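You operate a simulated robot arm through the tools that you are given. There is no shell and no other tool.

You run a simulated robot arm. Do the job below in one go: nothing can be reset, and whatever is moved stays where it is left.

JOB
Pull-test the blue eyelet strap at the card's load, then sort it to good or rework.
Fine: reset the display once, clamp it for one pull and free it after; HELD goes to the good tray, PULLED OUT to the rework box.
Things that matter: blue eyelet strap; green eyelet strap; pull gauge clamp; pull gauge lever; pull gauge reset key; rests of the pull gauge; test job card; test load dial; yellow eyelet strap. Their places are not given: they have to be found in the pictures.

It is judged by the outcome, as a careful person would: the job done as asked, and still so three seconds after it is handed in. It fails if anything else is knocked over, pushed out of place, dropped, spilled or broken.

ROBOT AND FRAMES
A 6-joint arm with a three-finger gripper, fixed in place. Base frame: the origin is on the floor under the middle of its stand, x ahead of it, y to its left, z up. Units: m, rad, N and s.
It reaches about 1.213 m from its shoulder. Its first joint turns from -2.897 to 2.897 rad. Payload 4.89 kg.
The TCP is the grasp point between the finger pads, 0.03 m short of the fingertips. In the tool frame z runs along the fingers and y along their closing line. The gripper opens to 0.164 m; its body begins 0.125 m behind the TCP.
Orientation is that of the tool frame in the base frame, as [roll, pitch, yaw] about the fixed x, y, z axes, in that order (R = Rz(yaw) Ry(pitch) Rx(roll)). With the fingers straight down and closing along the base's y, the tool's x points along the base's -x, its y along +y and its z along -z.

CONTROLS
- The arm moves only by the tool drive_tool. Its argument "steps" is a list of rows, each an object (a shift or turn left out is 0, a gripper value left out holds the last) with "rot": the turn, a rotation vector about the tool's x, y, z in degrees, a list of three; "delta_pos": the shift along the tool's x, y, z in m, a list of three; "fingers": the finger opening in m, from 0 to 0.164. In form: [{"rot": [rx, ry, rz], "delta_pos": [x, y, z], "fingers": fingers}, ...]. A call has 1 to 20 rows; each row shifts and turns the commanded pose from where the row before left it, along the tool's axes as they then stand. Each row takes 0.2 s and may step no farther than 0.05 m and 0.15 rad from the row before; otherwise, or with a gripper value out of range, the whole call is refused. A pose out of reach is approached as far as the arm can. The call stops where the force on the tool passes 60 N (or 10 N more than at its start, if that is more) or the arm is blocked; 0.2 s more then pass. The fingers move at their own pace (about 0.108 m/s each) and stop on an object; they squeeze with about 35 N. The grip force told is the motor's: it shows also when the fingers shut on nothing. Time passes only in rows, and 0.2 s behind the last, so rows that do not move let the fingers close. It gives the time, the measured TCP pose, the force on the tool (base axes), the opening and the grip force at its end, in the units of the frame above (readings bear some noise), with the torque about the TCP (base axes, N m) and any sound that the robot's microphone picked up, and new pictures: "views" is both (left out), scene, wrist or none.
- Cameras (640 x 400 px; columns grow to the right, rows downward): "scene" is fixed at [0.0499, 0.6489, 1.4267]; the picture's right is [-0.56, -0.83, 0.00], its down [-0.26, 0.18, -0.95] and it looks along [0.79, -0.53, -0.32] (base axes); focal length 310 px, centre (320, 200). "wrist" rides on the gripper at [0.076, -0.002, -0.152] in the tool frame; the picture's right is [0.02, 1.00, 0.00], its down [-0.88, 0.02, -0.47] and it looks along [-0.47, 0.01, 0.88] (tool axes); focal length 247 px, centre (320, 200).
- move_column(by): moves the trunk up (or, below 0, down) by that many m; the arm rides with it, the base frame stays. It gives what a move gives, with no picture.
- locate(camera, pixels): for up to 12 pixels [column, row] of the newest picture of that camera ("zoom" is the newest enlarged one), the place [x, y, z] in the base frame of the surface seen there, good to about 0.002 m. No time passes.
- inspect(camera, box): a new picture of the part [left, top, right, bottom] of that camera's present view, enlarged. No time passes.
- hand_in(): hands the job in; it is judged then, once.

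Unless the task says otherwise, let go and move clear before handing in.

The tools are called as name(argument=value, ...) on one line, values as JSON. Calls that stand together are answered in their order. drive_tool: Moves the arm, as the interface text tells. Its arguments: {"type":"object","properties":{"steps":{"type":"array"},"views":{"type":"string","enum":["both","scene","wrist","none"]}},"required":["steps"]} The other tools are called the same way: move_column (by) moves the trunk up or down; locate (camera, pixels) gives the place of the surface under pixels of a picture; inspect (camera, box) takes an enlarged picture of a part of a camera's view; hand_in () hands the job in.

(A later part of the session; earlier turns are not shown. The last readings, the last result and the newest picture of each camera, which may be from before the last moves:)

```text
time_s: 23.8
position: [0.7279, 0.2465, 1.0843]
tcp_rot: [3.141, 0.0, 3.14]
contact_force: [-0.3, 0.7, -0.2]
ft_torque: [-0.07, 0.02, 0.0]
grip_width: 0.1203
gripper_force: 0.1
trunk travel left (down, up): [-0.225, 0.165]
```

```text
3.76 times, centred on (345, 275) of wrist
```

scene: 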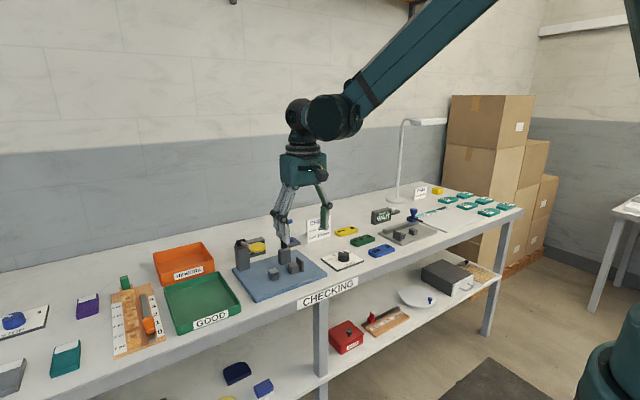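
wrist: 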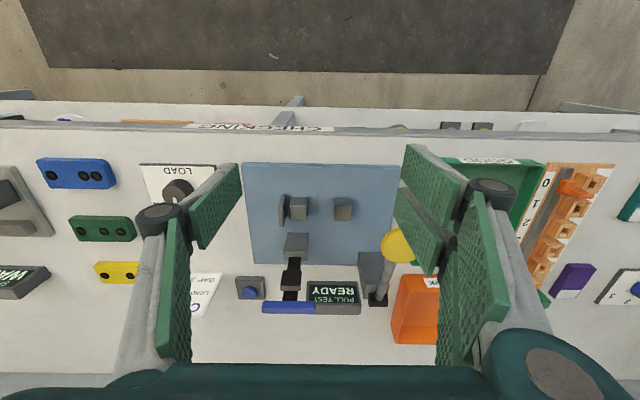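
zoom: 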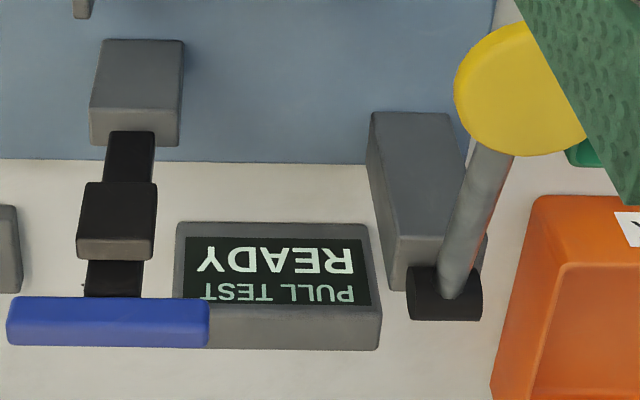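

The rests are centred at (0.860, 0.2155) and (0.860, 0.2855) with tops at z 0.895. The stop face is at y≈0.193, and the clamp folds toward -x over rest 1. I'll go to the strap and turn the gripper 90° so the single finger faces +x.

drive_tool(steps=[{"delta_pos": [-0.00962, -0.04167, 0]}, {"delta_pos": [-0.00962, -0.04167, 0]}, {"delta_pos": [-0.00962, -0.04167, 0]}, {"delta_pos": [-0.00962, -0.04167, 0]}, {"delta_pos": [-0.00962, -0.04167, 0]}, {"delta_pos": [-0.00962, -0.04167, 0]}, {"delta_pos": [-0.00962, -0.04167, 0]}, {"delta_pos": [-0.00962, -0.04167, 0]}, {"delta_pos": [-0.00962, -0.04167, 0]}, {}], views="none")

drive_tool(steps=[{"rot": [0, 0, -7.5], "fingers": 0.08}, {"rot": [0, 0, -7.5]}, {"rot": [0, 0, -7.5]}, {"rot": [0, 0, -7.5]}, {"rot": [0, 0, -7.5]}, {"rot": [0, 0, -7.5]}, {"rot": [0, 0, -7.5]}, {"rot": [0, 0, -7.5]}, {"rot": [0, 0, -7.5]}, {"rot": [0, 0, -7.5]}, {"rot": [0, 0, -7.5]}, {"rot": [0, 0, -7.5]}, {}])

```text
time_s: 26.0
position: [0.815, -0.1266, 1.0821]
tcp_rot: [3.141, 0.0, -3.14]
contact_force: [-0.6, -0.4, -0.2]
ft_torque: [0.08, 0.03, -0.04]
grip_width: 0.1201
gripper_force: 0.1
trunk travel left (down, up): [-0.225, 0.165]
```

```text
time_s: 28.8
position: [0.8168, -0.1273, 1.0832]
tcp_rot: [3.141, 0.001, -1.567]
contact_force: [0.3, 0.0, -0.3]
ft_torque: [0.0, -0.01, 0.0]
grip_width: 0.08
gripper_force: 0.0
trunk travel left (down, up): [-0.225, 0.165]
```

scene: 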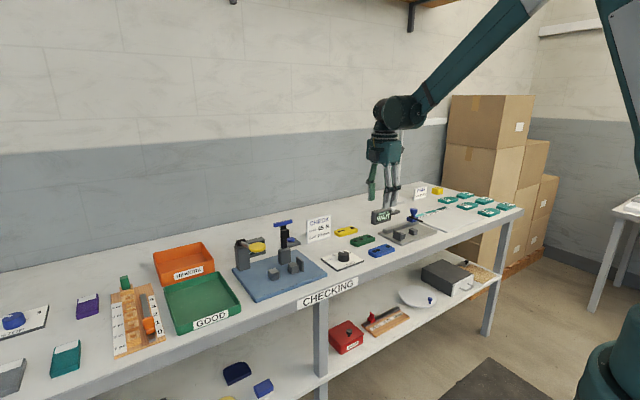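
wrist: 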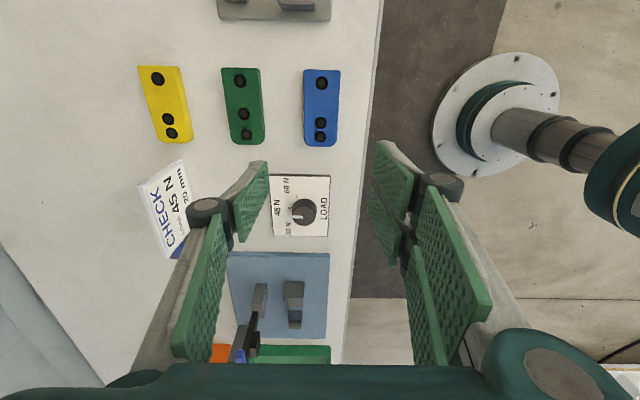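

The gripper is now turned, with the blue strap at (321,107) and the fingers closing along x. I'll descend over it to z ≈ 0.93 first.

drive_tool(steps=[{"delta_pos": [0.0012, 0.0015, 0.04]}, {"delta_pos": [0, 0, 0.04]}, {"delta_pos": [0, 0, 0.04]}, {"delta_pos": [0, 0, 0.033]}, {}])

```text
time_s: 30.0
position: [0.8134, -0.1283, 0.927]
tcp_rot: [-3.14, 0.001, -1.57]
contact_force: [0.7, 0.0, 0.7]
ft_torque: [-0.01, 0.07, 0.02]
grip_width: 0.0799
gripper_force: 0.0
trunk travel left (down, up): [-0.225, 0.165]
```

scene: 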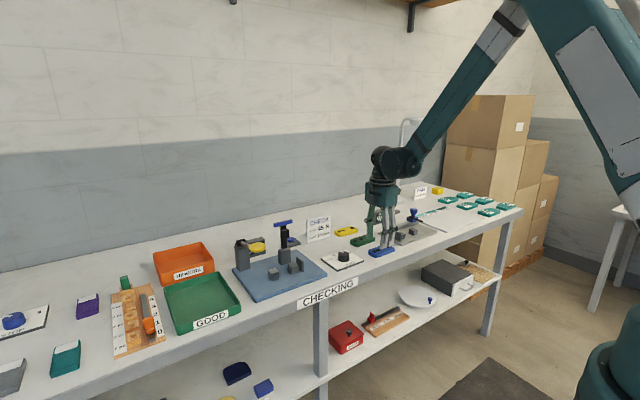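
wrist: 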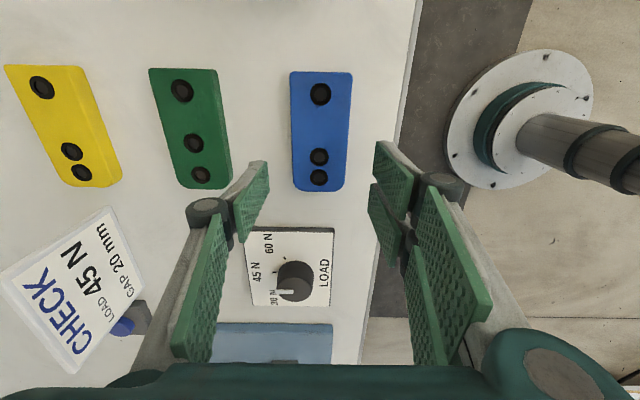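

The strap at (321,130) is centred between the pads. I'll descend to grip height.

drive_tool(steps=[{"delta_pos": [0, -0.001, 0.015], "fingers": 0.075}, {"delta_pos": [0, 0, 0.015]}, {"delta_pos": [0, 0, 0.012]}, {}])

```text
time_s: 31.0
position: [0.816, -0.1286, 0.8873]
tcp_rot: [-3.14, 0.002, -1.571]
contact_force: [1.0, -1.1, -0.3]
ft_torque: [-0.01, 0.03, 0.02]
grip_width: 0.0748
gripper_force: 0.1
trunk travel left (down, up): [-0.225, 0.165]
```

scene: 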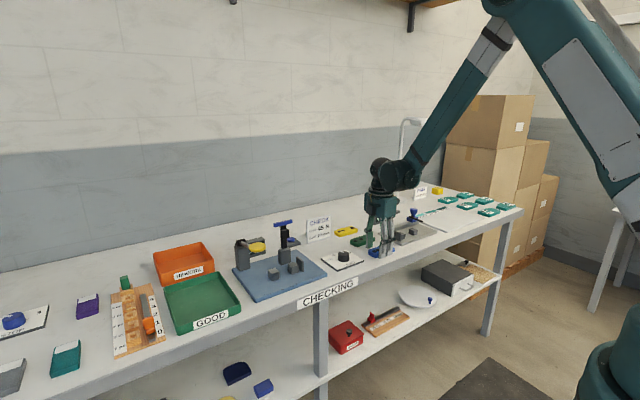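
wrist: 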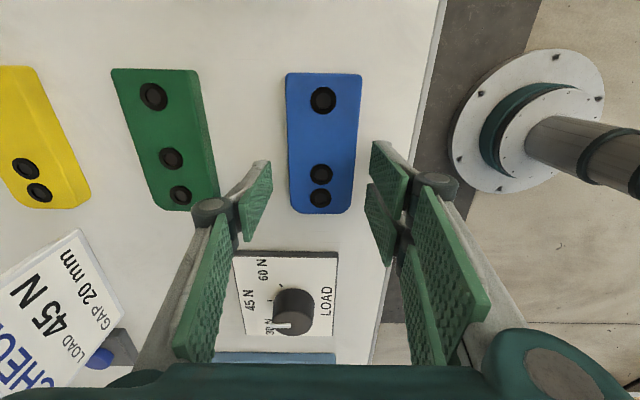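

I'm at z 0.887 with no contact. I'll go down 2 mm more and close on the strap.

drive_tool(steps=[{"delta_pos": [0, 0, 0.002]}, {"fingers": 0.04}, {}, {}])

```text
time_s: 32.0
position: [0.8156, -0.1282, 0.8856]
tcp_rot: [3.141, -0.001, -1.57]
contact_force: [0.2, -0.3, -0.2]
ft_torque: [0.01, 0.0, -0.01]
grip_width: 0.0488
gripper_force: 34.0
trunk travel left (down, up): [-0.225, 0.165]
```

scene: 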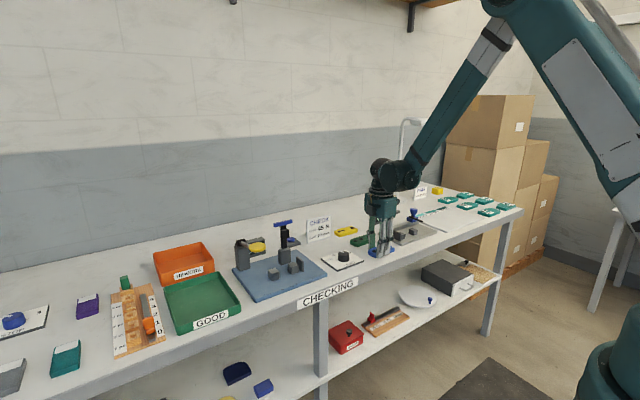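
wrist: 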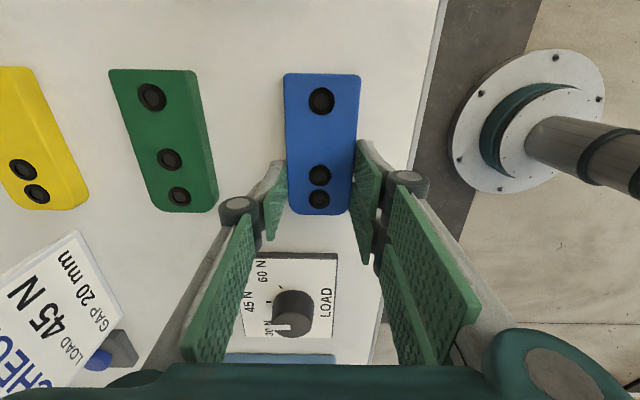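

The strap is gripped at 0.0488 m with 34 N. I'll lift it and check that it stays level.

drive_tool(steps=[{"delta_pos": [0, 0, -0.02]}, {"delta_pos": [0, 0, -0.03]}, {"delta_pos": [0, 0, -0.04]}, {"delta_pos": [0, 0, -0.04]}, {}])

inspect(camera="scene", box=[330, 160, 450, 270])

```text
time_s: 33.2
position: [0.8161, -0.1307, 1.0182]
tcp_rot: [3.14, 0.002, -1.571]
contact_force: [-0.6, 0.2, 0.3]
ft_torque: [0.0, -0.11, -0.03]
grip_width: 0.0398
gripper_force: 0.1
trunk travel left (down, up): [-0.225, 0.165]
```

scene: 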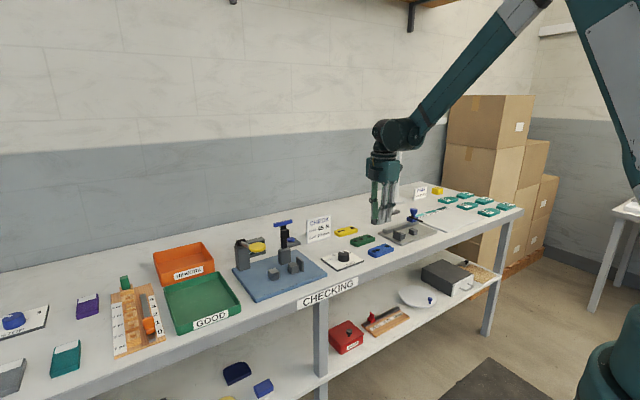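
wrist: 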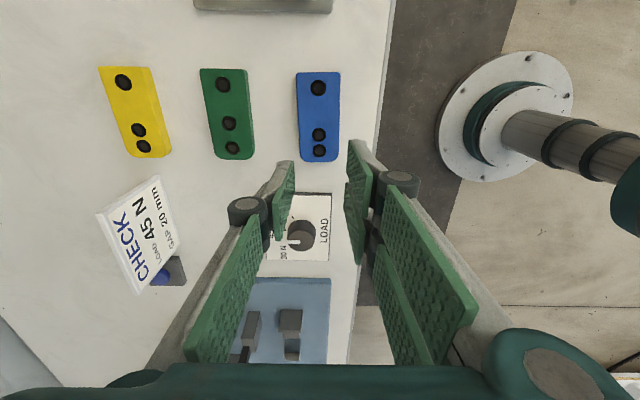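

```text
3.64 times, centred on (390, 215) of scene
```

zoom: 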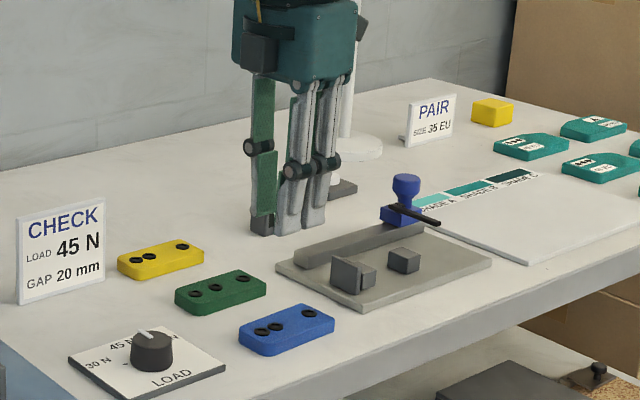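

The lift slipped: width went to 0.0398 and the blue strap is still on the bench at (318,115). I'll re-measure it before trying a deeper grip.

inspect(camera="wrist", box=[260, 50, 380, 180])

locate(camera="wrist", pixels=[[298, 74], [340, 74], [301, 160], [335, 160], [319, 88], [319, 134], [319, 151], [297, 115], [340, 115], [319, 162], [319, 74], [270, 150]])

```text
3.08 times, centred on (320, 115) of wrist
```

zoom: 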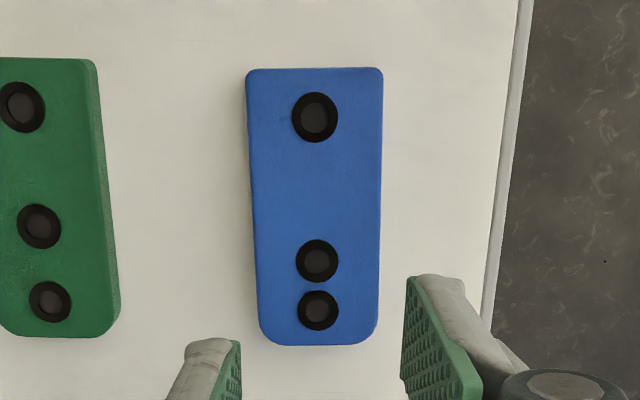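

```text
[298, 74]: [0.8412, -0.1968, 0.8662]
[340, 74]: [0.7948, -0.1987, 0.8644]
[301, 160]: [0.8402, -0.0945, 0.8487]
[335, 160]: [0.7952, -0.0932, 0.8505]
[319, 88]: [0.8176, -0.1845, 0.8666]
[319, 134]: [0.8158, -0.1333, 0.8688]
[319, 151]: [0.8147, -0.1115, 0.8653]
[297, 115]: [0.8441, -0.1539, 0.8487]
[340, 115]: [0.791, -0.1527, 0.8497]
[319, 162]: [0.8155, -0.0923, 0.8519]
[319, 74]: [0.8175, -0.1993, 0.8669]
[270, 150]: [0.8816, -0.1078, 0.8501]
```

The strap hasn't moved; its centre is (0.8155, -0.149) and it's aligned. I'll descend again, going closer to the table in small steps for a deeper grip.

drive_tool(steps=[{"fingers": 0.075, "delta_pos": [0, 0, 0.02]}, {"delta_pos": [0, 0, 0.03]}, {"delta_pos": [0, 0, 0.03]}, {"delta_pos": [0, 0, 0.03]}, {"delta_pos": [-0.002, 0, 0.02]}, {"delta_pos": [0, 0, 0.002]}, {"delta_pos": [0, 0, 0.002]}, {}], views="wrist")

```text
time_s: 35.0
position: [0.8142, -0.1277, 0.8819]
tcp_rot: [3.139, 0.0, -1.571]
contact_force: [-0.1, -0.2, -0.8]
ft_torque: [-0.02, -0.01, 0.02]
grip_width: 0.0749
gripper_force: 0.0
trunk travel left (down, up): [-0.225, 0.165]
```

wrist: 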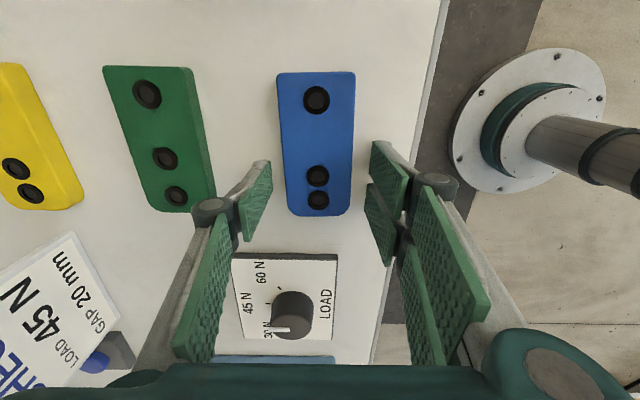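

No contact yet at z 0.882. I'll go down 1 mm at a time.

drive_tool(steps=[{"delta_pos": [0, 0, 0.001]}, {}], views="none")

drive_tool(steps=[{"fingers": 0.0}, {"fingers": 0.0}, {}, {}], views="wrist")

```text
time_s: 35.6
position: [0.8155, -0.1278, 0.8805]
tcp_rot: [-3.141, -0.001, -1.571]
contact_force: [-0.8, 0.2, -0.2]
ft_torque: [0.01, -0.02, 0.03]
grip_width: 0.0749
gripper_force: 0.1
trunk travel left (down, up): [-0.225, 0.165]
```

```text
time_s: 36.6
position: [0.8157, -0.127, 0.8806]
tcp_rot: [-3.14, 0.0, -1.573]
contact_force: [-0.5, -1.1, 1.4]
ft_torque: [-0.1, 0.0, -0.04]
grip_width: 0.0491
gripper_force: 35.3
trunk travel left (down, up): [-0.225, 0.165]
```

wrist: 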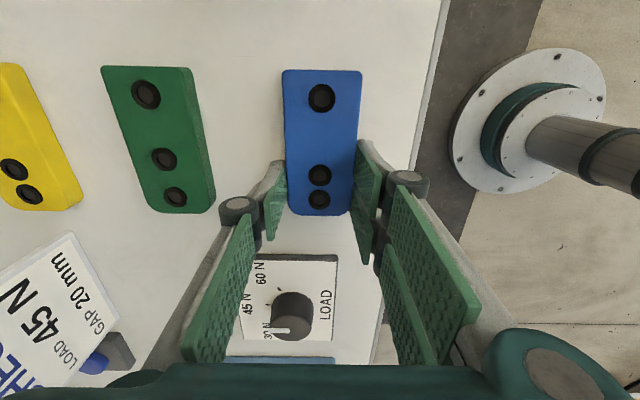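

Gripped at 0.049 m, now about 15 mm deep. I'll lift slowly by 2 cm and check the grip.

drive_tool(steps=[{}, {"delta_pos": [0, 0, -0.003]}, {"delta_pos": [0, 0, -0.004]}, {"delta_pos": [0, 0, -0.005]}, {"delta_pos": [0, 0, -0.006]}, {}])

inspect(camera="scene", box=[340, 190, 430, 270])

```text
time_s: 38.0
position: [0.8158, -0.1281, 0.9001]
tcp_rot: [-3.141, 0.0, -1.571]
contact_force: [0.2, 0.0, 0.0]
ft_torque: [0.02, 0.0, 0.02]
grip_width: 0.0493
gripper_force: 34.9
trunk travel left (down, up): [-0.225, 0.165]
```

scene: 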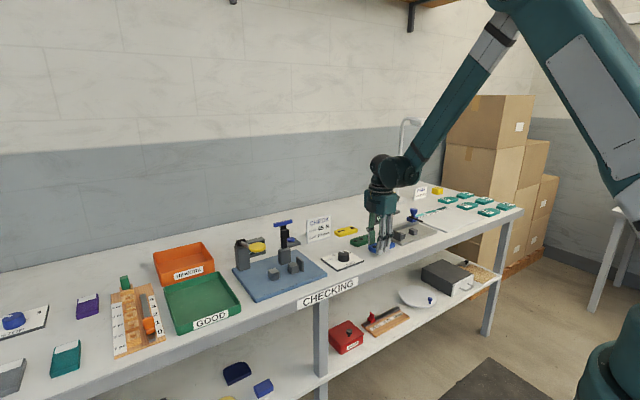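
wrist: 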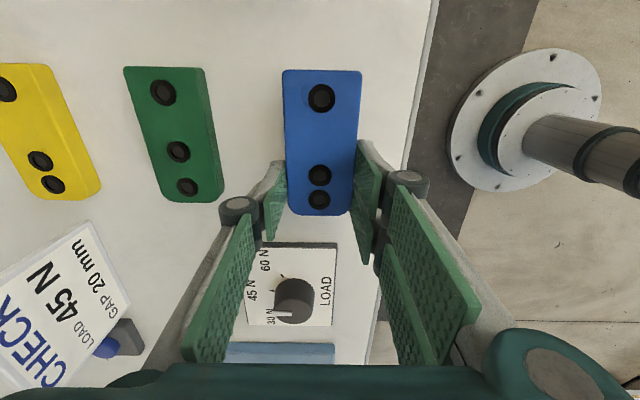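

```text
5.00 times, centred on (385, 230) of scene
```

zoom: 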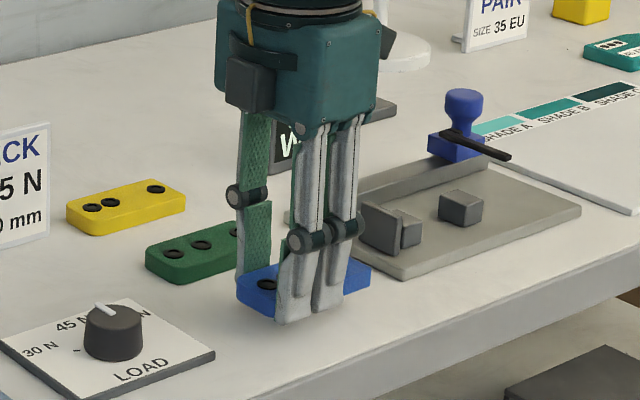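

The strap is now lifted and level in the grip. I'll measure where it sits relative to the TCP.

locate(camera="wrist", pixels=[[286, 72], [358, 73], [321, 72], [289, 140], [355, 136], [321, 97], [320, 174], [319, 199], [320, 213], [290, 150], [320, 140], [300, 100]])

inspect(camera="wrist", box=[260, 60, 380, 230])

```text
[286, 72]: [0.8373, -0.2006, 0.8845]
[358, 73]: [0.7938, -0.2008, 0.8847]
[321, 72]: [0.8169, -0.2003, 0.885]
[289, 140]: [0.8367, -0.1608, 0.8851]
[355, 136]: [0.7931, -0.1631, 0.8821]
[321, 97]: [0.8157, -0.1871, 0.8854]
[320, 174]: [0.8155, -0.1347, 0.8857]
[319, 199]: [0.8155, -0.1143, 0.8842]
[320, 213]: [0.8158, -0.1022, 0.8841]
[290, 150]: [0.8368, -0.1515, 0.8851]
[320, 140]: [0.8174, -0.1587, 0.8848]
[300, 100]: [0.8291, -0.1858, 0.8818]
```

```text
2.35 times, centred on (320, 145) of wrist
```

zoom: 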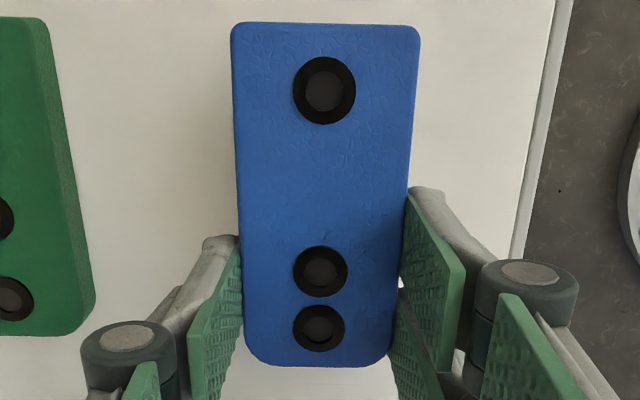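

The strap is level, its -y end is 0.073 behind the TCP and its bottom is 0.032 below it. I'll carry it high and hover over the rests.

drive_tool(steps=[{"delta_pos": [0, 0, -0.03]}, {"delta_pos": [0, 0, -0.04]}, {"delta_pos": [0, 0, -0.04]}, {"delta_pos": [0, 0, -0.04]}, {"delta_pos": [0, 0, -0.04]}, {"delta_pos": [-0.0399, -0.0044, 0]}, {"delta_pos": [-0.0399, -0.0044, 0]}, {"delta_pos": [-0.0399, -0.0044, 0]}, {"delta_pos": [-0.0399, -0.0044, 0]}, {"delta_pos": [-0.0399, -0.0044, 0]}, {"delta_pos": [-0.0399, -0.0044, 0]}, {"delta_pos": [-0.0399, -0.0044, 0]}, {"delta_pos": [-0.0399, -0.0044, 0]}, {"delta_pos": [-0.0399, -0.0044, 0]}, {"delta_pos": [-0.0399, -0.0044, 0]}, {}])

inspect(camera="scene", box=[220, 150, 350, 300])

```text
time_s: 41.4
position: [0.8582, 0.2746, 1.0872]
tcp_rot: [-3.142, 0.0, -1.571]
contact_force: [-0.2, 0.1, -0.8]
ft_torque: [-0.07, 0.04, -0.01]
grip_width: 0.0491
gripper_force: 35.2
trunk travel left (down, up): [-0.225, 0.165]
```

scene: 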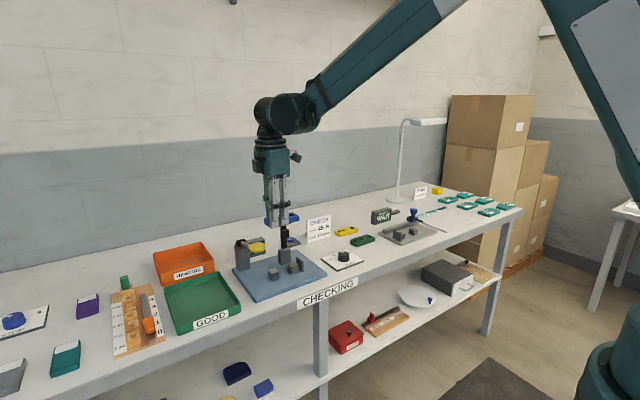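
wrist: 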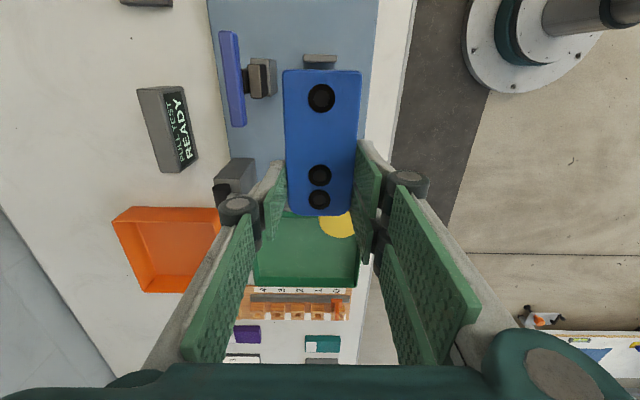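

```text
2.67 times, centred on (285, 225) of scene
```

zoom: 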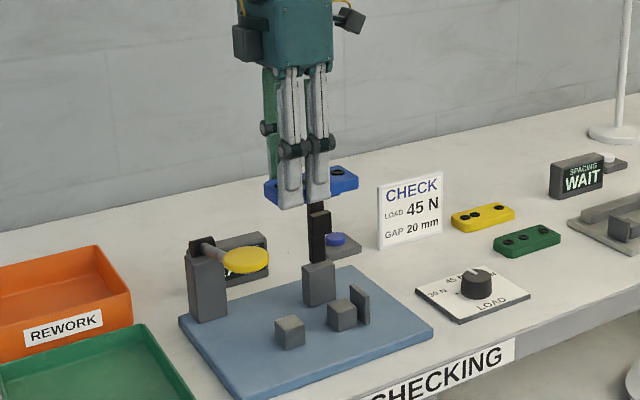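

The strap hovers above the gauge and the yellow lever pad shows at (337,222) beyond its end. I'll measure the clearances to the pad and T-handle.

inspect(camera="wrist", box=[210, 20, 390, 260])

locate(camera="wrist", pixels=[[325, 217], [337, 236], [345, 217], [350, 225], [337, 225], [224, 33], [240, 125], [238, 100], [262, 62], [270, 94], [250, 75], [320, 60]])

locate(camera="scene", pixels=[[259, 247], [249, 246], [266, 247], [259, 243], [259, 252], [245, 241], [240, 248], [285, 228], [283, 245], [287, 240], [284, 252], [267, 205]])

```text
1.67 times, centred on (300, 140) of wrist
```

zoom: 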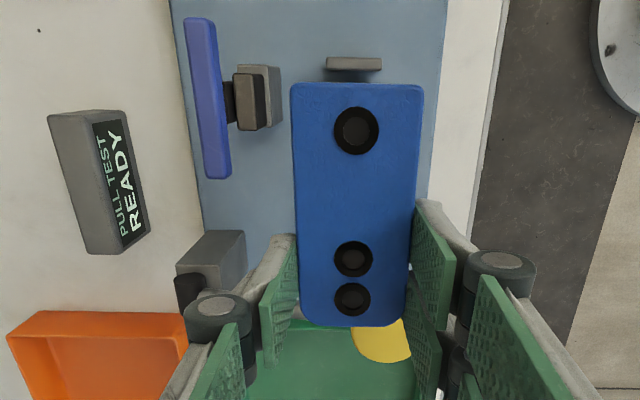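

```text
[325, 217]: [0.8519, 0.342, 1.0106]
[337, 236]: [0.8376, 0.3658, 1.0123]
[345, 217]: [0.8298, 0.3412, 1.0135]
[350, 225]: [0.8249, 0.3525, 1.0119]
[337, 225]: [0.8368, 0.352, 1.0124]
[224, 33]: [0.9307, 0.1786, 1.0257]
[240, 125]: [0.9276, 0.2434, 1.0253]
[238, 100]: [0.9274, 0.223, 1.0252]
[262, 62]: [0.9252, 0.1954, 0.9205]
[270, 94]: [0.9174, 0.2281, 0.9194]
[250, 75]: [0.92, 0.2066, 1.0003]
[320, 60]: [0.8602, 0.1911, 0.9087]
```

```text
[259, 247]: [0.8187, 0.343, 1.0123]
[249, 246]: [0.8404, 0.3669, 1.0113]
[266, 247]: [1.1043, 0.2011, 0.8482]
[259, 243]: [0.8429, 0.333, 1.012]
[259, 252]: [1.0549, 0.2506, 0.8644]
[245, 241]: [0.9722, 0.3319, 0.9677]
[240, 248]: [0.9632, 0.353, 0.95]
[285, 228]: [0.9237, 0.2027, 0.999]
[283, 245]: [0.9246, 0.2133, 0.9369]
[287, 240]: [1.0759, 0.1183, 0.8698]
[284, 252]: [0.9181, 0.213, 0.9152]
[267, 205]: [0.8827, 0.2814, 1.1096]
```

Clearances look fine: the pad starts at y≈0.321, the T-handle ends at y≈0.245, and the fingers will span y 0.257–0.302. I'll lower to about 1 cm above the rests.

drive_tool(steps=[{"delta_pos": [0, -0.001, 0.03]}, {"delta_pos": [0, 0, 0.03]}, {"delta_pos": [0, 0, 0.03]}, {"delta_pos": [0, 0, 0.03]}, {"delta_pos": [0, 0, 0.028]}, {}])

inspect(camera="scene", box=[225, 180, 335, 300])

inspect(camera="wrist", box=[210, 20, 390, 260])

```text
time_s: 42.8
position: [0.8607, 0.2698, 0.9404]
tcp_rot: [3.141, 0.001, -1.571]
contact_force: [0.0, 0.0, -1.2]
ft_torque: [-0.02, 0.03, 0.01]
grip_width: 0.049
gripper_force: 34.9
trunk travel left (down, up): [-0.225, 0.165]
```

scene: 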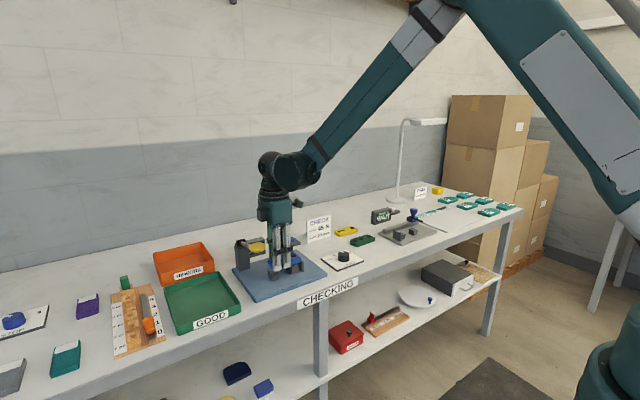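
wrist: 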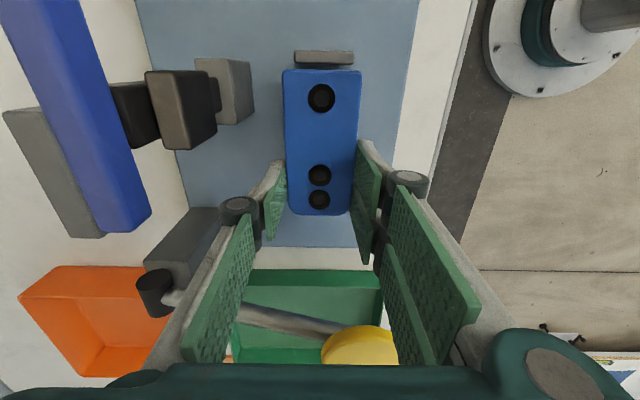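

```text
3.33 times, centred on (280, 240) of scene
```

zoom: 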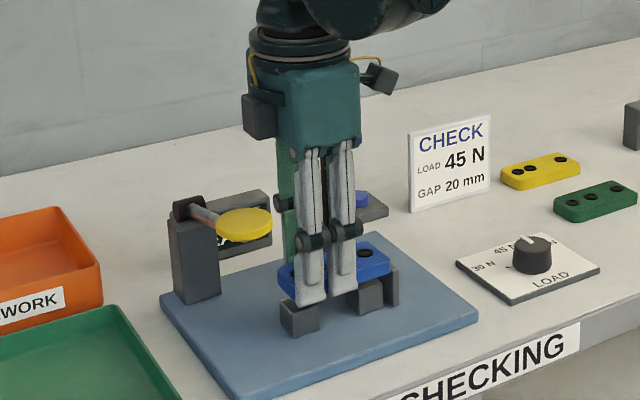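

```text
1.67 times, centred on (300, 140) of wrist
```

zoom: 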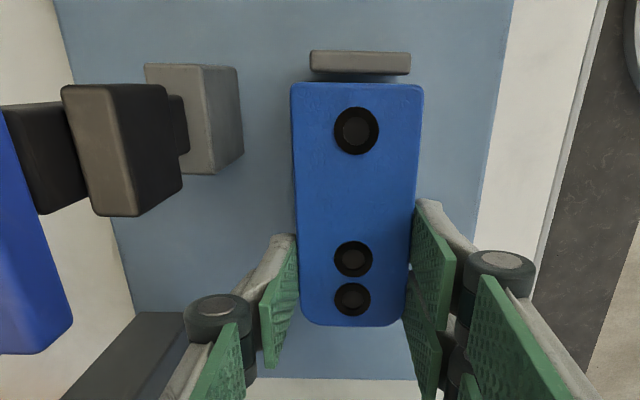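

The strap is centred over the rests, just clear of the stop plate at (323,58). I'll measure the gap at the stop.

locate(camera="zoom", pixels=[[360, 53], [360, 60], [360, 70], [360, 86], [295, 88], [418, 88], [312, 60], [408, 60], [352, 322], [200, 170], [240, 150], [130, 210]])

```text
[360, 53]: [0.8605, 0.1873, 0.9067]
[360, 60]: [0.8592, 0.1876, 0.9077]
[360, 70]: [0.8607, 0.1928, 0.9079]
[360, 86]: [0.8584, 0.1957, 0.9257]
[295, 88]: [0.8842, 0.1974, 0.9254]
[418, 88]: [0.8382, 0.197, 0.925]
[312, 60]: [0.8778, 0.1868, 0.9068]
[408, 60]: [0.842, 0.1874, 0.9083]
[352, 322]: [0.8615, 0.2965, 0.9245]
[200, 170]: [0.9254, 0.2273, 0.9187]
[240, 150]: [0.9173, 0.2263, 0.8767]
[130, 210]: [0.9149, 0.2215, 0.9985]
```

The stop face is at y≈0.193 and the strap end at y≈0.197. I'll lower to just above the rests and ease it toward the stop.

drive_tool(steps=[{"delta_pos": [0, 0, 0.006]}, {"delta_pos": [0, 0, 0.004]}, {"delta_pos": [0.0015, 0, 0]}, {"delta_pos": [0.001, 0, 0]}, {}], views="wrist")

locate(camera="wrist", pixels=[[321, 71], [321, 62], [300, 72], [340, 72], [320, 140]])

```text
time_s: 44.0
position: [0.8613, 0.2682, 0.9318]
tcp_rot: [3.141, 0.001, -1.572]
contact_force: [0.1, -0.3, -0.5]
ft_torque: [0.01, -0.02, 0.01]
grip_width: 0.049
gripper_force: 35.2
trunk travel left (down, up): [-0.225, 0.165]
```

wrist: 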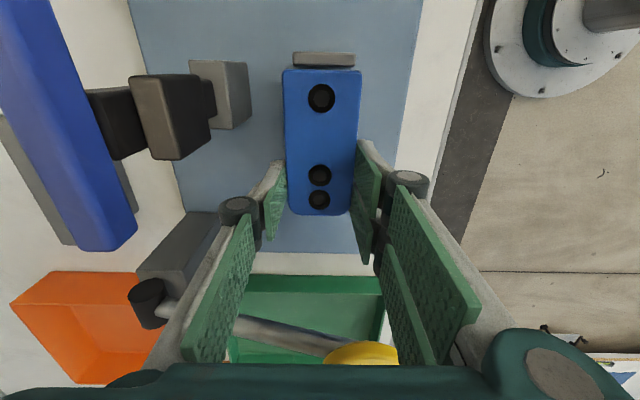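

```text
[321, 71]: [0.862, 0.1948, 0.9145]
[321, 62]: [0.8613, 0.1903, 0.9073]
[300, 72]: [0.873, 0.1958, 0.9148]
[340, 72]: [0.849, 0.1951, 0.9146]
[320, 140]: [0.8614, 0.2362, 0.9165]
```

The strap bottom is about 3 mm above the rests, with its end about 1–2 mm from the stop. I'll lower it until it touches the rests.

drive_tool(steps=[{"delta_pos": [0, 0, 0.001]}, {"delta_pos": [0, 0, 0.001]}, {"delta_pos": [0, 0, 0.001]}, {}], views="none")

```text
time_s: 45.0
position: [0.8587, 0.2686, 0.9273]
tcp_rot: [3.14, -0.001, -1.571]
contact_force: [0.2, 0.7, -1.0]
ft_torque: [-0.01, -0.01, -0.01]
grip_width: 0.0488
gripper_force: 34.7
trunk travel left (down, up): [-0.225, 0.165]
```

drive_tool(steps=[{"delta_pos": [0.001, 0, 0.0005]}, {"delta_pos": [0.0005, 0, 0.0005]}, {}], views="none")

```text
time_s: 45.8
position: [0.8602, 0.2671, 0.9264]
tcp_rot: [3.141, 0.0, -1.571]
contact_force: [-1.0, -0.3, -0.5]
ft_torque: [0.01, -0.01, -0.02]
grip_width: 0.0489
gripper_force: 35.4
trunk travel left (down, up): [-0.225, 0.165]
```

Still no contact force, so I'll keep lowering in 1 mm steps.

drive_tool(steps=[{"delta_pos": [0, 0, 0.001]}, {}], views="none")

inspect(camera="scene", box=[250, 230, 320, 290])

```text
time_s: 46.4
position: [0.8605, 0.2679, 0.9256]
tcp_rot: [3.141, 0.0, -1.57]
contact_force: [-0.2, 0.3, -0.2]
ft_torque: [-0.1, -0.01, 0.01]
grip_width: 0.049
gripper_force: 35.4
trunk travel left (down, up): [-0.225, 0.165]
```

```text
6.67 times, centred on (285, 260) of scene
```

zoom: 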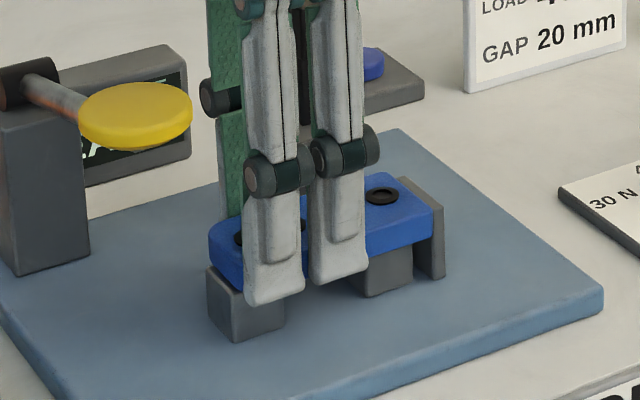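

drive_tool(steps=[{"delta_pos": [0, 0, 0.001]}, {}], views="none")

inspect(camera="wrist", box=[260, 40, 380, 130])

```text
time_s: 47.0
position: [0.8595, 0.2668, 0.927]
tcp_rot: [3.141, 0.003, -1.571]
contact_force: [3.5, -1.6, 19.8]
ft_torque: [-0.54, -0.05, 0.01]
grip_width: 0.0488
gripper_force: 35.2
trunk travel left (down, up): [-0.225, 0.165]
```

```text
4.44 times, centred on (320, 85) of wrist
```

zoom: 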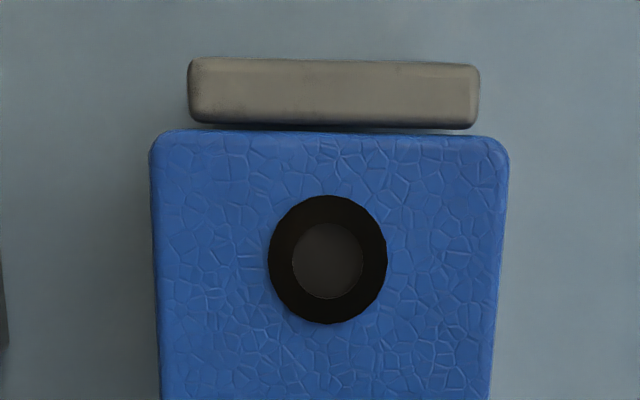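

The strap rests firmly (20 N) and its end is within about 1 mm of the stop. I'll relax the load and open the fingers a little.

drive_tool(steps=[{"delta_pos": [0, 0, -0.001]}, {}, {"fingers": 0.06}, {"fingers": 0.07}, {}])

inspect(camera="scene", box=[250, 230, 320, 290])

```text
time_s: 48.2
position: [0.862, 0.2682, 0.9256]
tcp_rot: [3.14, -0.001, -1.572]
contact_force: [0.4, -0.3, -0.3]
ft_torque: [0.01, 0.01, 0.02]
grip_width: 0.0699
gripper_force: 0.0
trunk travel left (down, up): [-0.225, 0.165]
```

scene: 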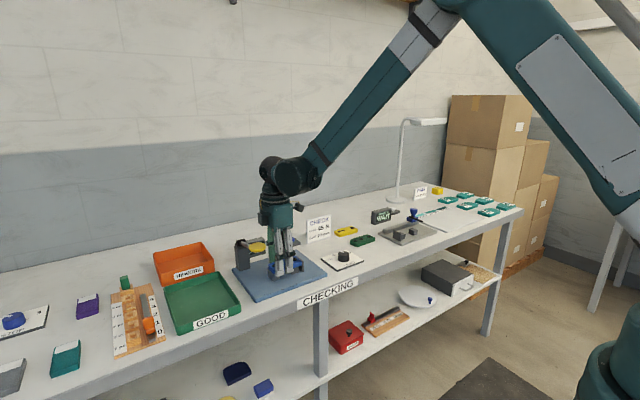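
wrist: 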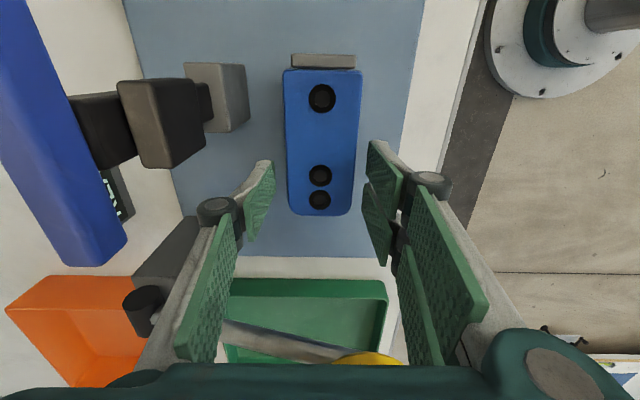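

```text
6.67 times, centred on (285, 260) of scene
```

zoom: 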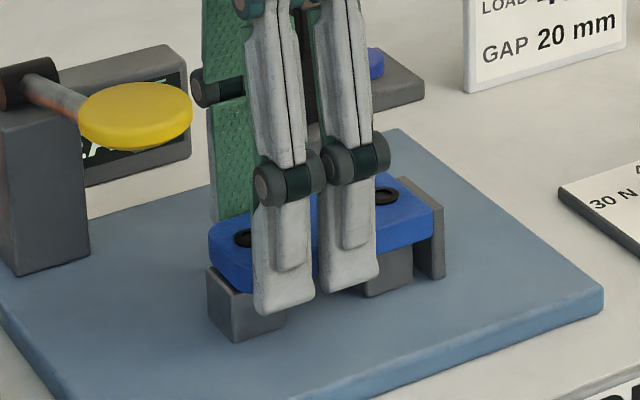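

The strap is lying on both rests. I'll rise straight up, clear of the T-handle.

drive_tool(steps=[{"delta_pos": [0, 0, -0.01]}, {"delta_pos": [0, 0, -0.03]}, {"delta_pos": [0, 0, -0.04]}, {"delta_pos": [0, 0, -0.045]}, {"delta_pos": [0, 0, -0.045]}, {"delta_pos": [0, 0, -0.03]}, {}])

inspect(camera="scene", box=[225, 205, 325, 295])

inspect(camera="wrist", box=[200, 20, 400, 220])

```text
time_s: 49.8
position: [0.8597, 0.2668, 1.1271]
tcp_rot: [-3.141, -0.001, -1.571]
contact_force: [-0.3, -0.3, -0.3]
ft_torque: [0.01, -0.09, -0.01]
grip_width: 0.0699
gripper_force: 0.2
trunk travel left (down, up): [-0.225, 0.165]
```

scene: 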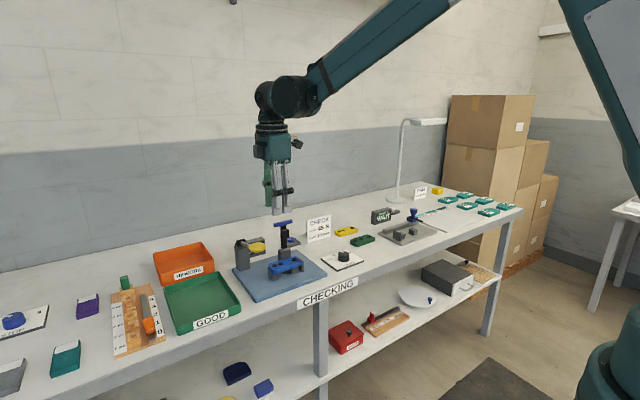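
wrist: 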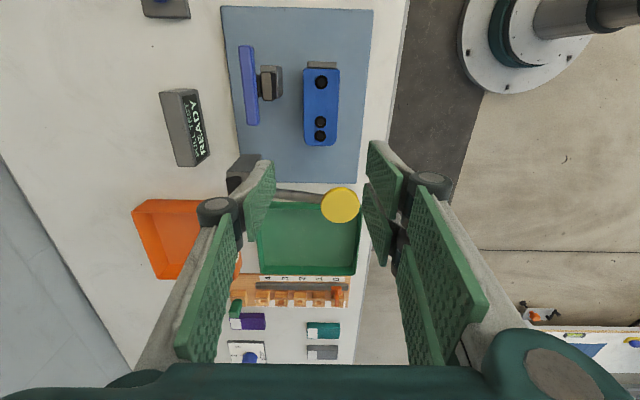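

```text
4.44 times, centred on (275, 250) of scene
```

zoom: 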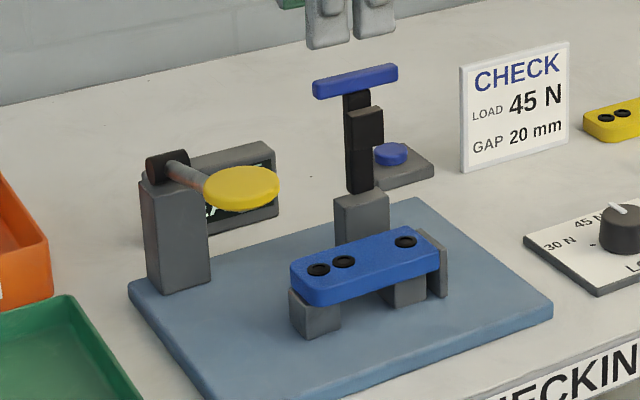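

```text
2.00 times, centred on (300, 120) of wrist
```

zoom: 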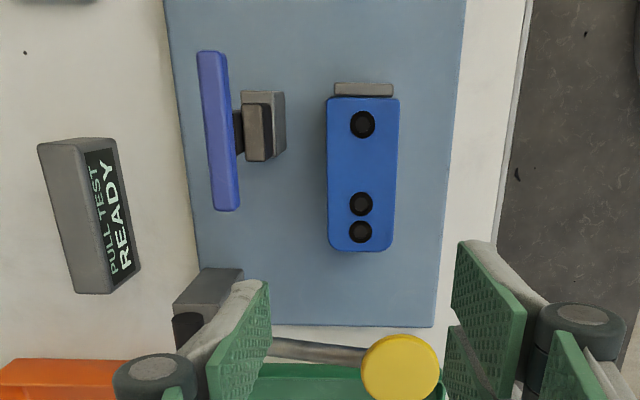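

The strap sits squarely on both rests against the stop. Now I'll study the clamp's shape more closely.

inspect(camera="scene", box=[265, 210, 315, 260])

```text
8.00 times, centred on (290, 235) of scene
```

zoom: 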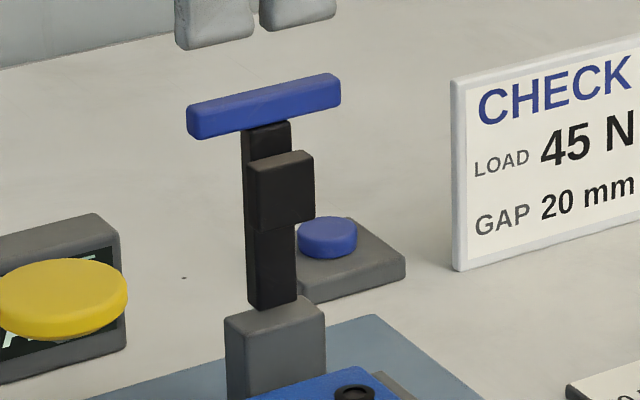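

locate(camera="zoom", pixels=[[272, 280], [272, 250], [285, 160], [285, 195], [285, 222], [268, 300], [252, 320], [195, 120], [335, 95], [265, 108], [265, 125], [305, 165]])

```text
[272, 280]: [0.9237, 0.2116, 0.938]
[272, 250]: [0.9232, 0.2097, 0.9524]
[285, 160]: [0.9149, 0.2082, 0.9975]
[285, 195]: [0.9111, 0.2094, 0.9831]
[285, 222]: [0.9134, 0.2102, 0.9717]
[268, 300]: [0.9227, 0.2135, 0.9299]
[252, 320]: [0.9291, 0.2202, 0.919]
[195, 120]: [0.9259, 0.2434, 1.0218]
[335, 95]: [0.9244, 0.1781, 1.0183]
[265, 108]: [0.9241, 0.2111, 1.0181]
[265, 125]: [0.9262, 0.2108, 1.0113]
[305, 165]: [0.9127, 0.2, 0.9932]
```

The pad is at z 0.97–0.998 and the T-bar spans y 0.177–0.244 at z≈1.018, x≈0.928. It should swing toward -x about a pivot near z 0.92. I'll turn the gripper back so it closes along y and move above the bar to take it by its ends.

drive_tool(steps=[{"rot": [0, 0, 7.5], "fingers": 0.11}, {"rot": [0, 0, 7.5]}, {"rot": [0, 0, 7.5]}, {"rot": [0, 0, 7.5]}, {"rot": [0, 0, 7.5]}, {"rot": [0, 0, 7.5]}, {"rot": [0, 0, 7.5]}, {"rot": [0, 0, 7.5]}, {"rot": [0, 0, 7.5]}, {"rot": [0, 0, 7.5]}, {"rot": [0, 0, 7.5]}, {"rot": [0, 0, 7.5]}, {}], views="none")

drive_tool(steps=[{"delta_pos": [-0.034, -0.028, 0]}, {"delta_pos": [-0.034, -0.028, 0]}, {}])

```text
time_s: 52.6
position: [0.8599, 0.267, 1.1265]
tcp_rot: [3.141, -0.001, 3.14]
contact_force: [-0.5, 0.3, 0.3]
ft_torque: [0.01, -0.02, 0.02]
grip_width: 0.1101
gripper_force: 0.1
trunk travel left (down, up): [-0.225, 0.165]
```

```text
time_s: 53.4
position: [0.9297, 0.2113, 1.1252]
tcp_rot: [3.141, 0.001, 3.141]
contact_force: [1.4, -1.0, -0.6]
ft_torque: [0.08, 0.16, 0.01]
grip_width: 0.11
gripper_force: 0.0
trunk travel left (down, up): [-0.225, 0.165]
```

scene: 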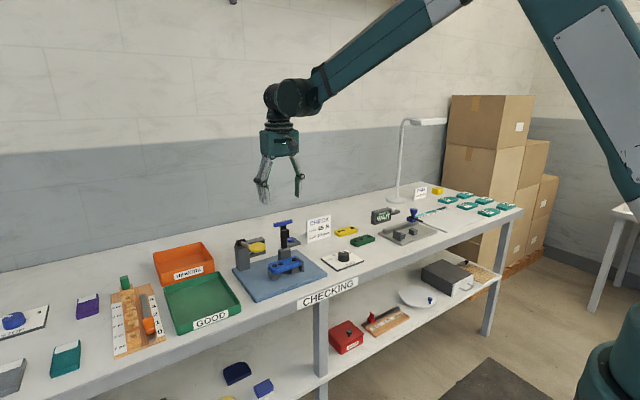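
wrist: 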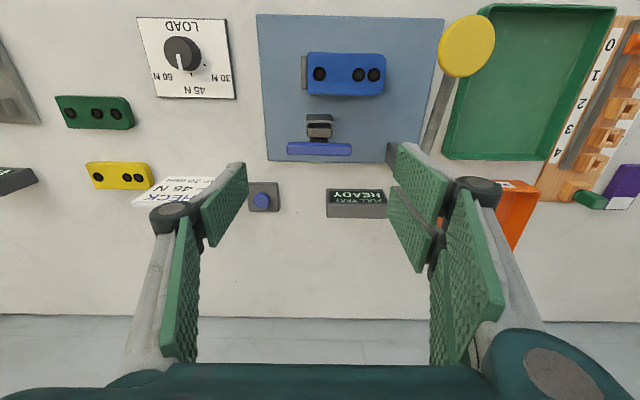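

The T-bar at (319,149) is centred between the open fingers. I'll descend to its height.

drive_tool(steps=[{"delta_pos": [0.001, 0, 0.03], "fingers": 0.1}, {"delta_pos": [0, 0, 0.03]}, {"delta_pos": [0, 0, 0.025]}, {"delta_pos": [0, 0, 0.014]}, {}])

```text
time_s: 54.6
position: [0.9279, 0.2098, 1.0267]
tcp_rot: [-3.14, -0.001, -3.141]
contact_force: [0.6, 0.2, 0.0]
ft_torque: [-0.02, 0.02, -0.05]
grip_width: 0.1002
gripper_force: 0.1
trunk travel left (down, up): [-0.225, 0.165]
```

scene: 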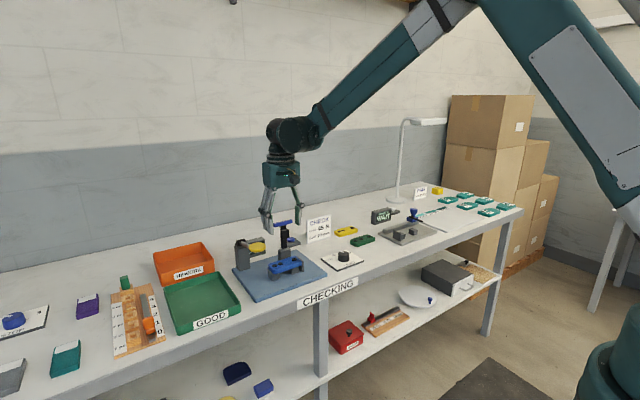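
wrist: 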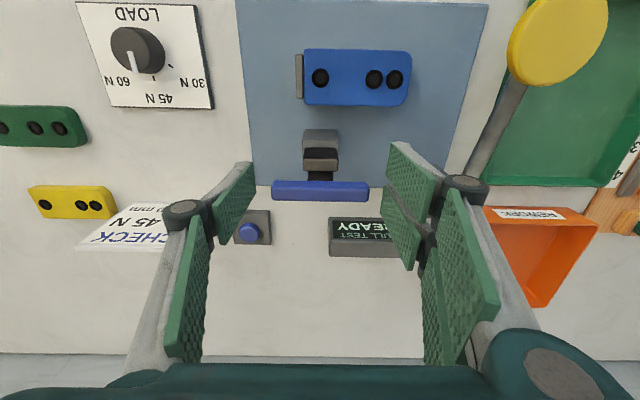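

The pads straddle the bar ends, which span columns 271–369. I'll close on them.

drive_tool(steps=[{"delta_pos": [0, 0, 0.004], "fingers": 0.06}, {"fingers": 0.05}, {}], views="wrist")

```text
time_s: 55.4
position: [0.9269, 0.211, 1.0229]
tcp_rot: [-3.142, -0.001, 3.14]
contact_force: [3.5, -6.0, 15.6]
ft_torque: [-0.21, -0.32, 0.11]
grip_width: 0.0681
gripper_force: 44.7
trunk travel left (down, up): [-0.225, 0.165]
```

wrist: 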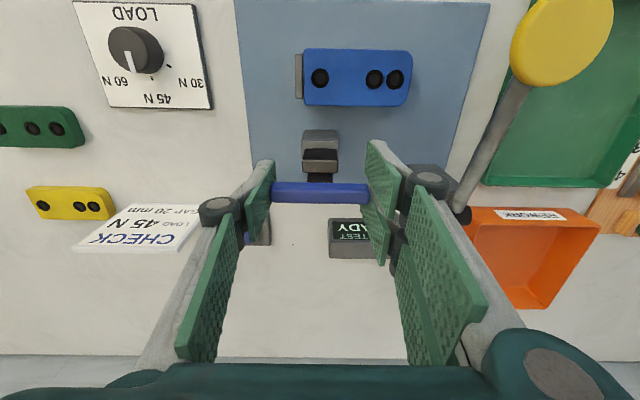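

The bar is gripped at 0.068 m. I'll swing it along its arc, toward -x then down, starting with the first 30°.

drive_tool(steps=[{"delta_pos": [0.0083, 0, 0.0004]}, {"delta_pos": [0.0083, 0, 0.0011]}, {"delta_pos": [0.0082, 0, 0.0018]}, {"delta_pos": [0.008, 0, 0.0025]}, {"delta_pos": [0.0077, 0, 0.0032]}, {"delta_pos": [0.0074, 0, 0.0039]}, {}])

```text
time_s: 57.0
position: [0.8795, 0.2102, 1.0108]
tcp_rot: [-3.141, 0.001, 3.14]
contact_force: [12.3, -33.8, 5.8]
ft_torque: [-0.37, -1.28, -0.25]
grip_width: 0.0682
gripper_force: 44.5
trunk travel left (down, up): [-0.225, 0.165]
```

scene: 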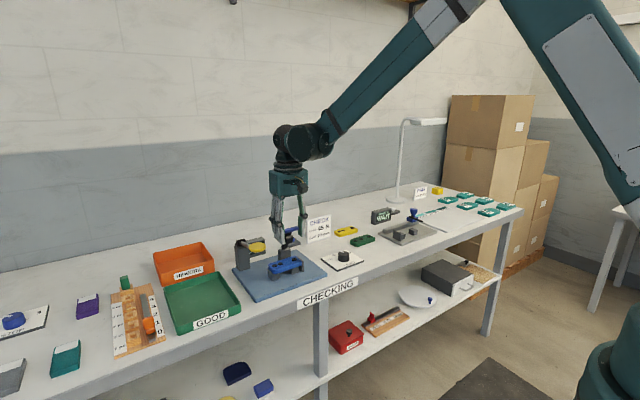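
wrist: 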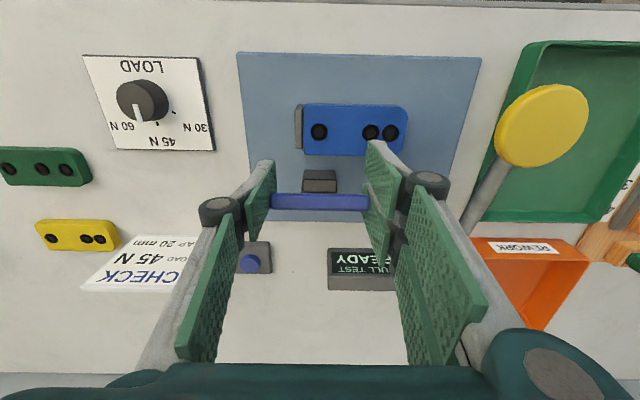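

The bar is following the gripper (at (320,202)), but the sideways load grew to 34 N. I'll check the clamp's angle.

inspect(camera="scene", box=[255, 210, 325, 290])

locate(camera="wrist", pixels=[[320, 197], [280, 198], [360, 199], [320, 206], [320, 180], [320, 174], [320, 189]])

```text
5.00 times, centred on (290, 250) of scene
```

zoom: 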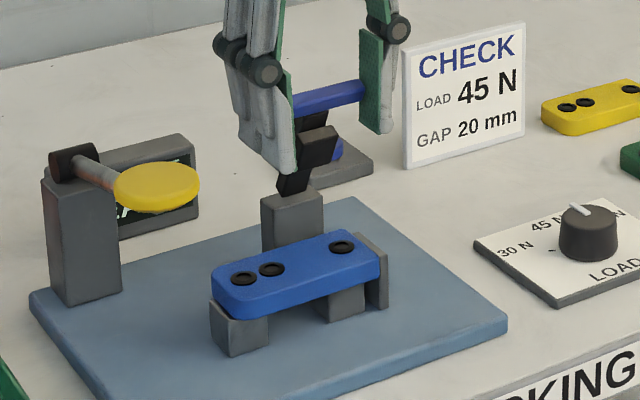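

```text
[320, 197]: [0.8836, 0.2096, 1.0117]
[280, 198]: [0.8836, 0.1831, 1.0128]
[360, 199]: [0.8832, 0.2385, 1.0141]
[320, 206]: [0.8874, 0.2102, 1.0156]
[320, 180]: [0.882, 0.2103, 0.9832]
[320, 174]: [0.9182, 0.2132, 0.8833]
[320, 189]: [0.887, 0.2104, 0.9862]
```

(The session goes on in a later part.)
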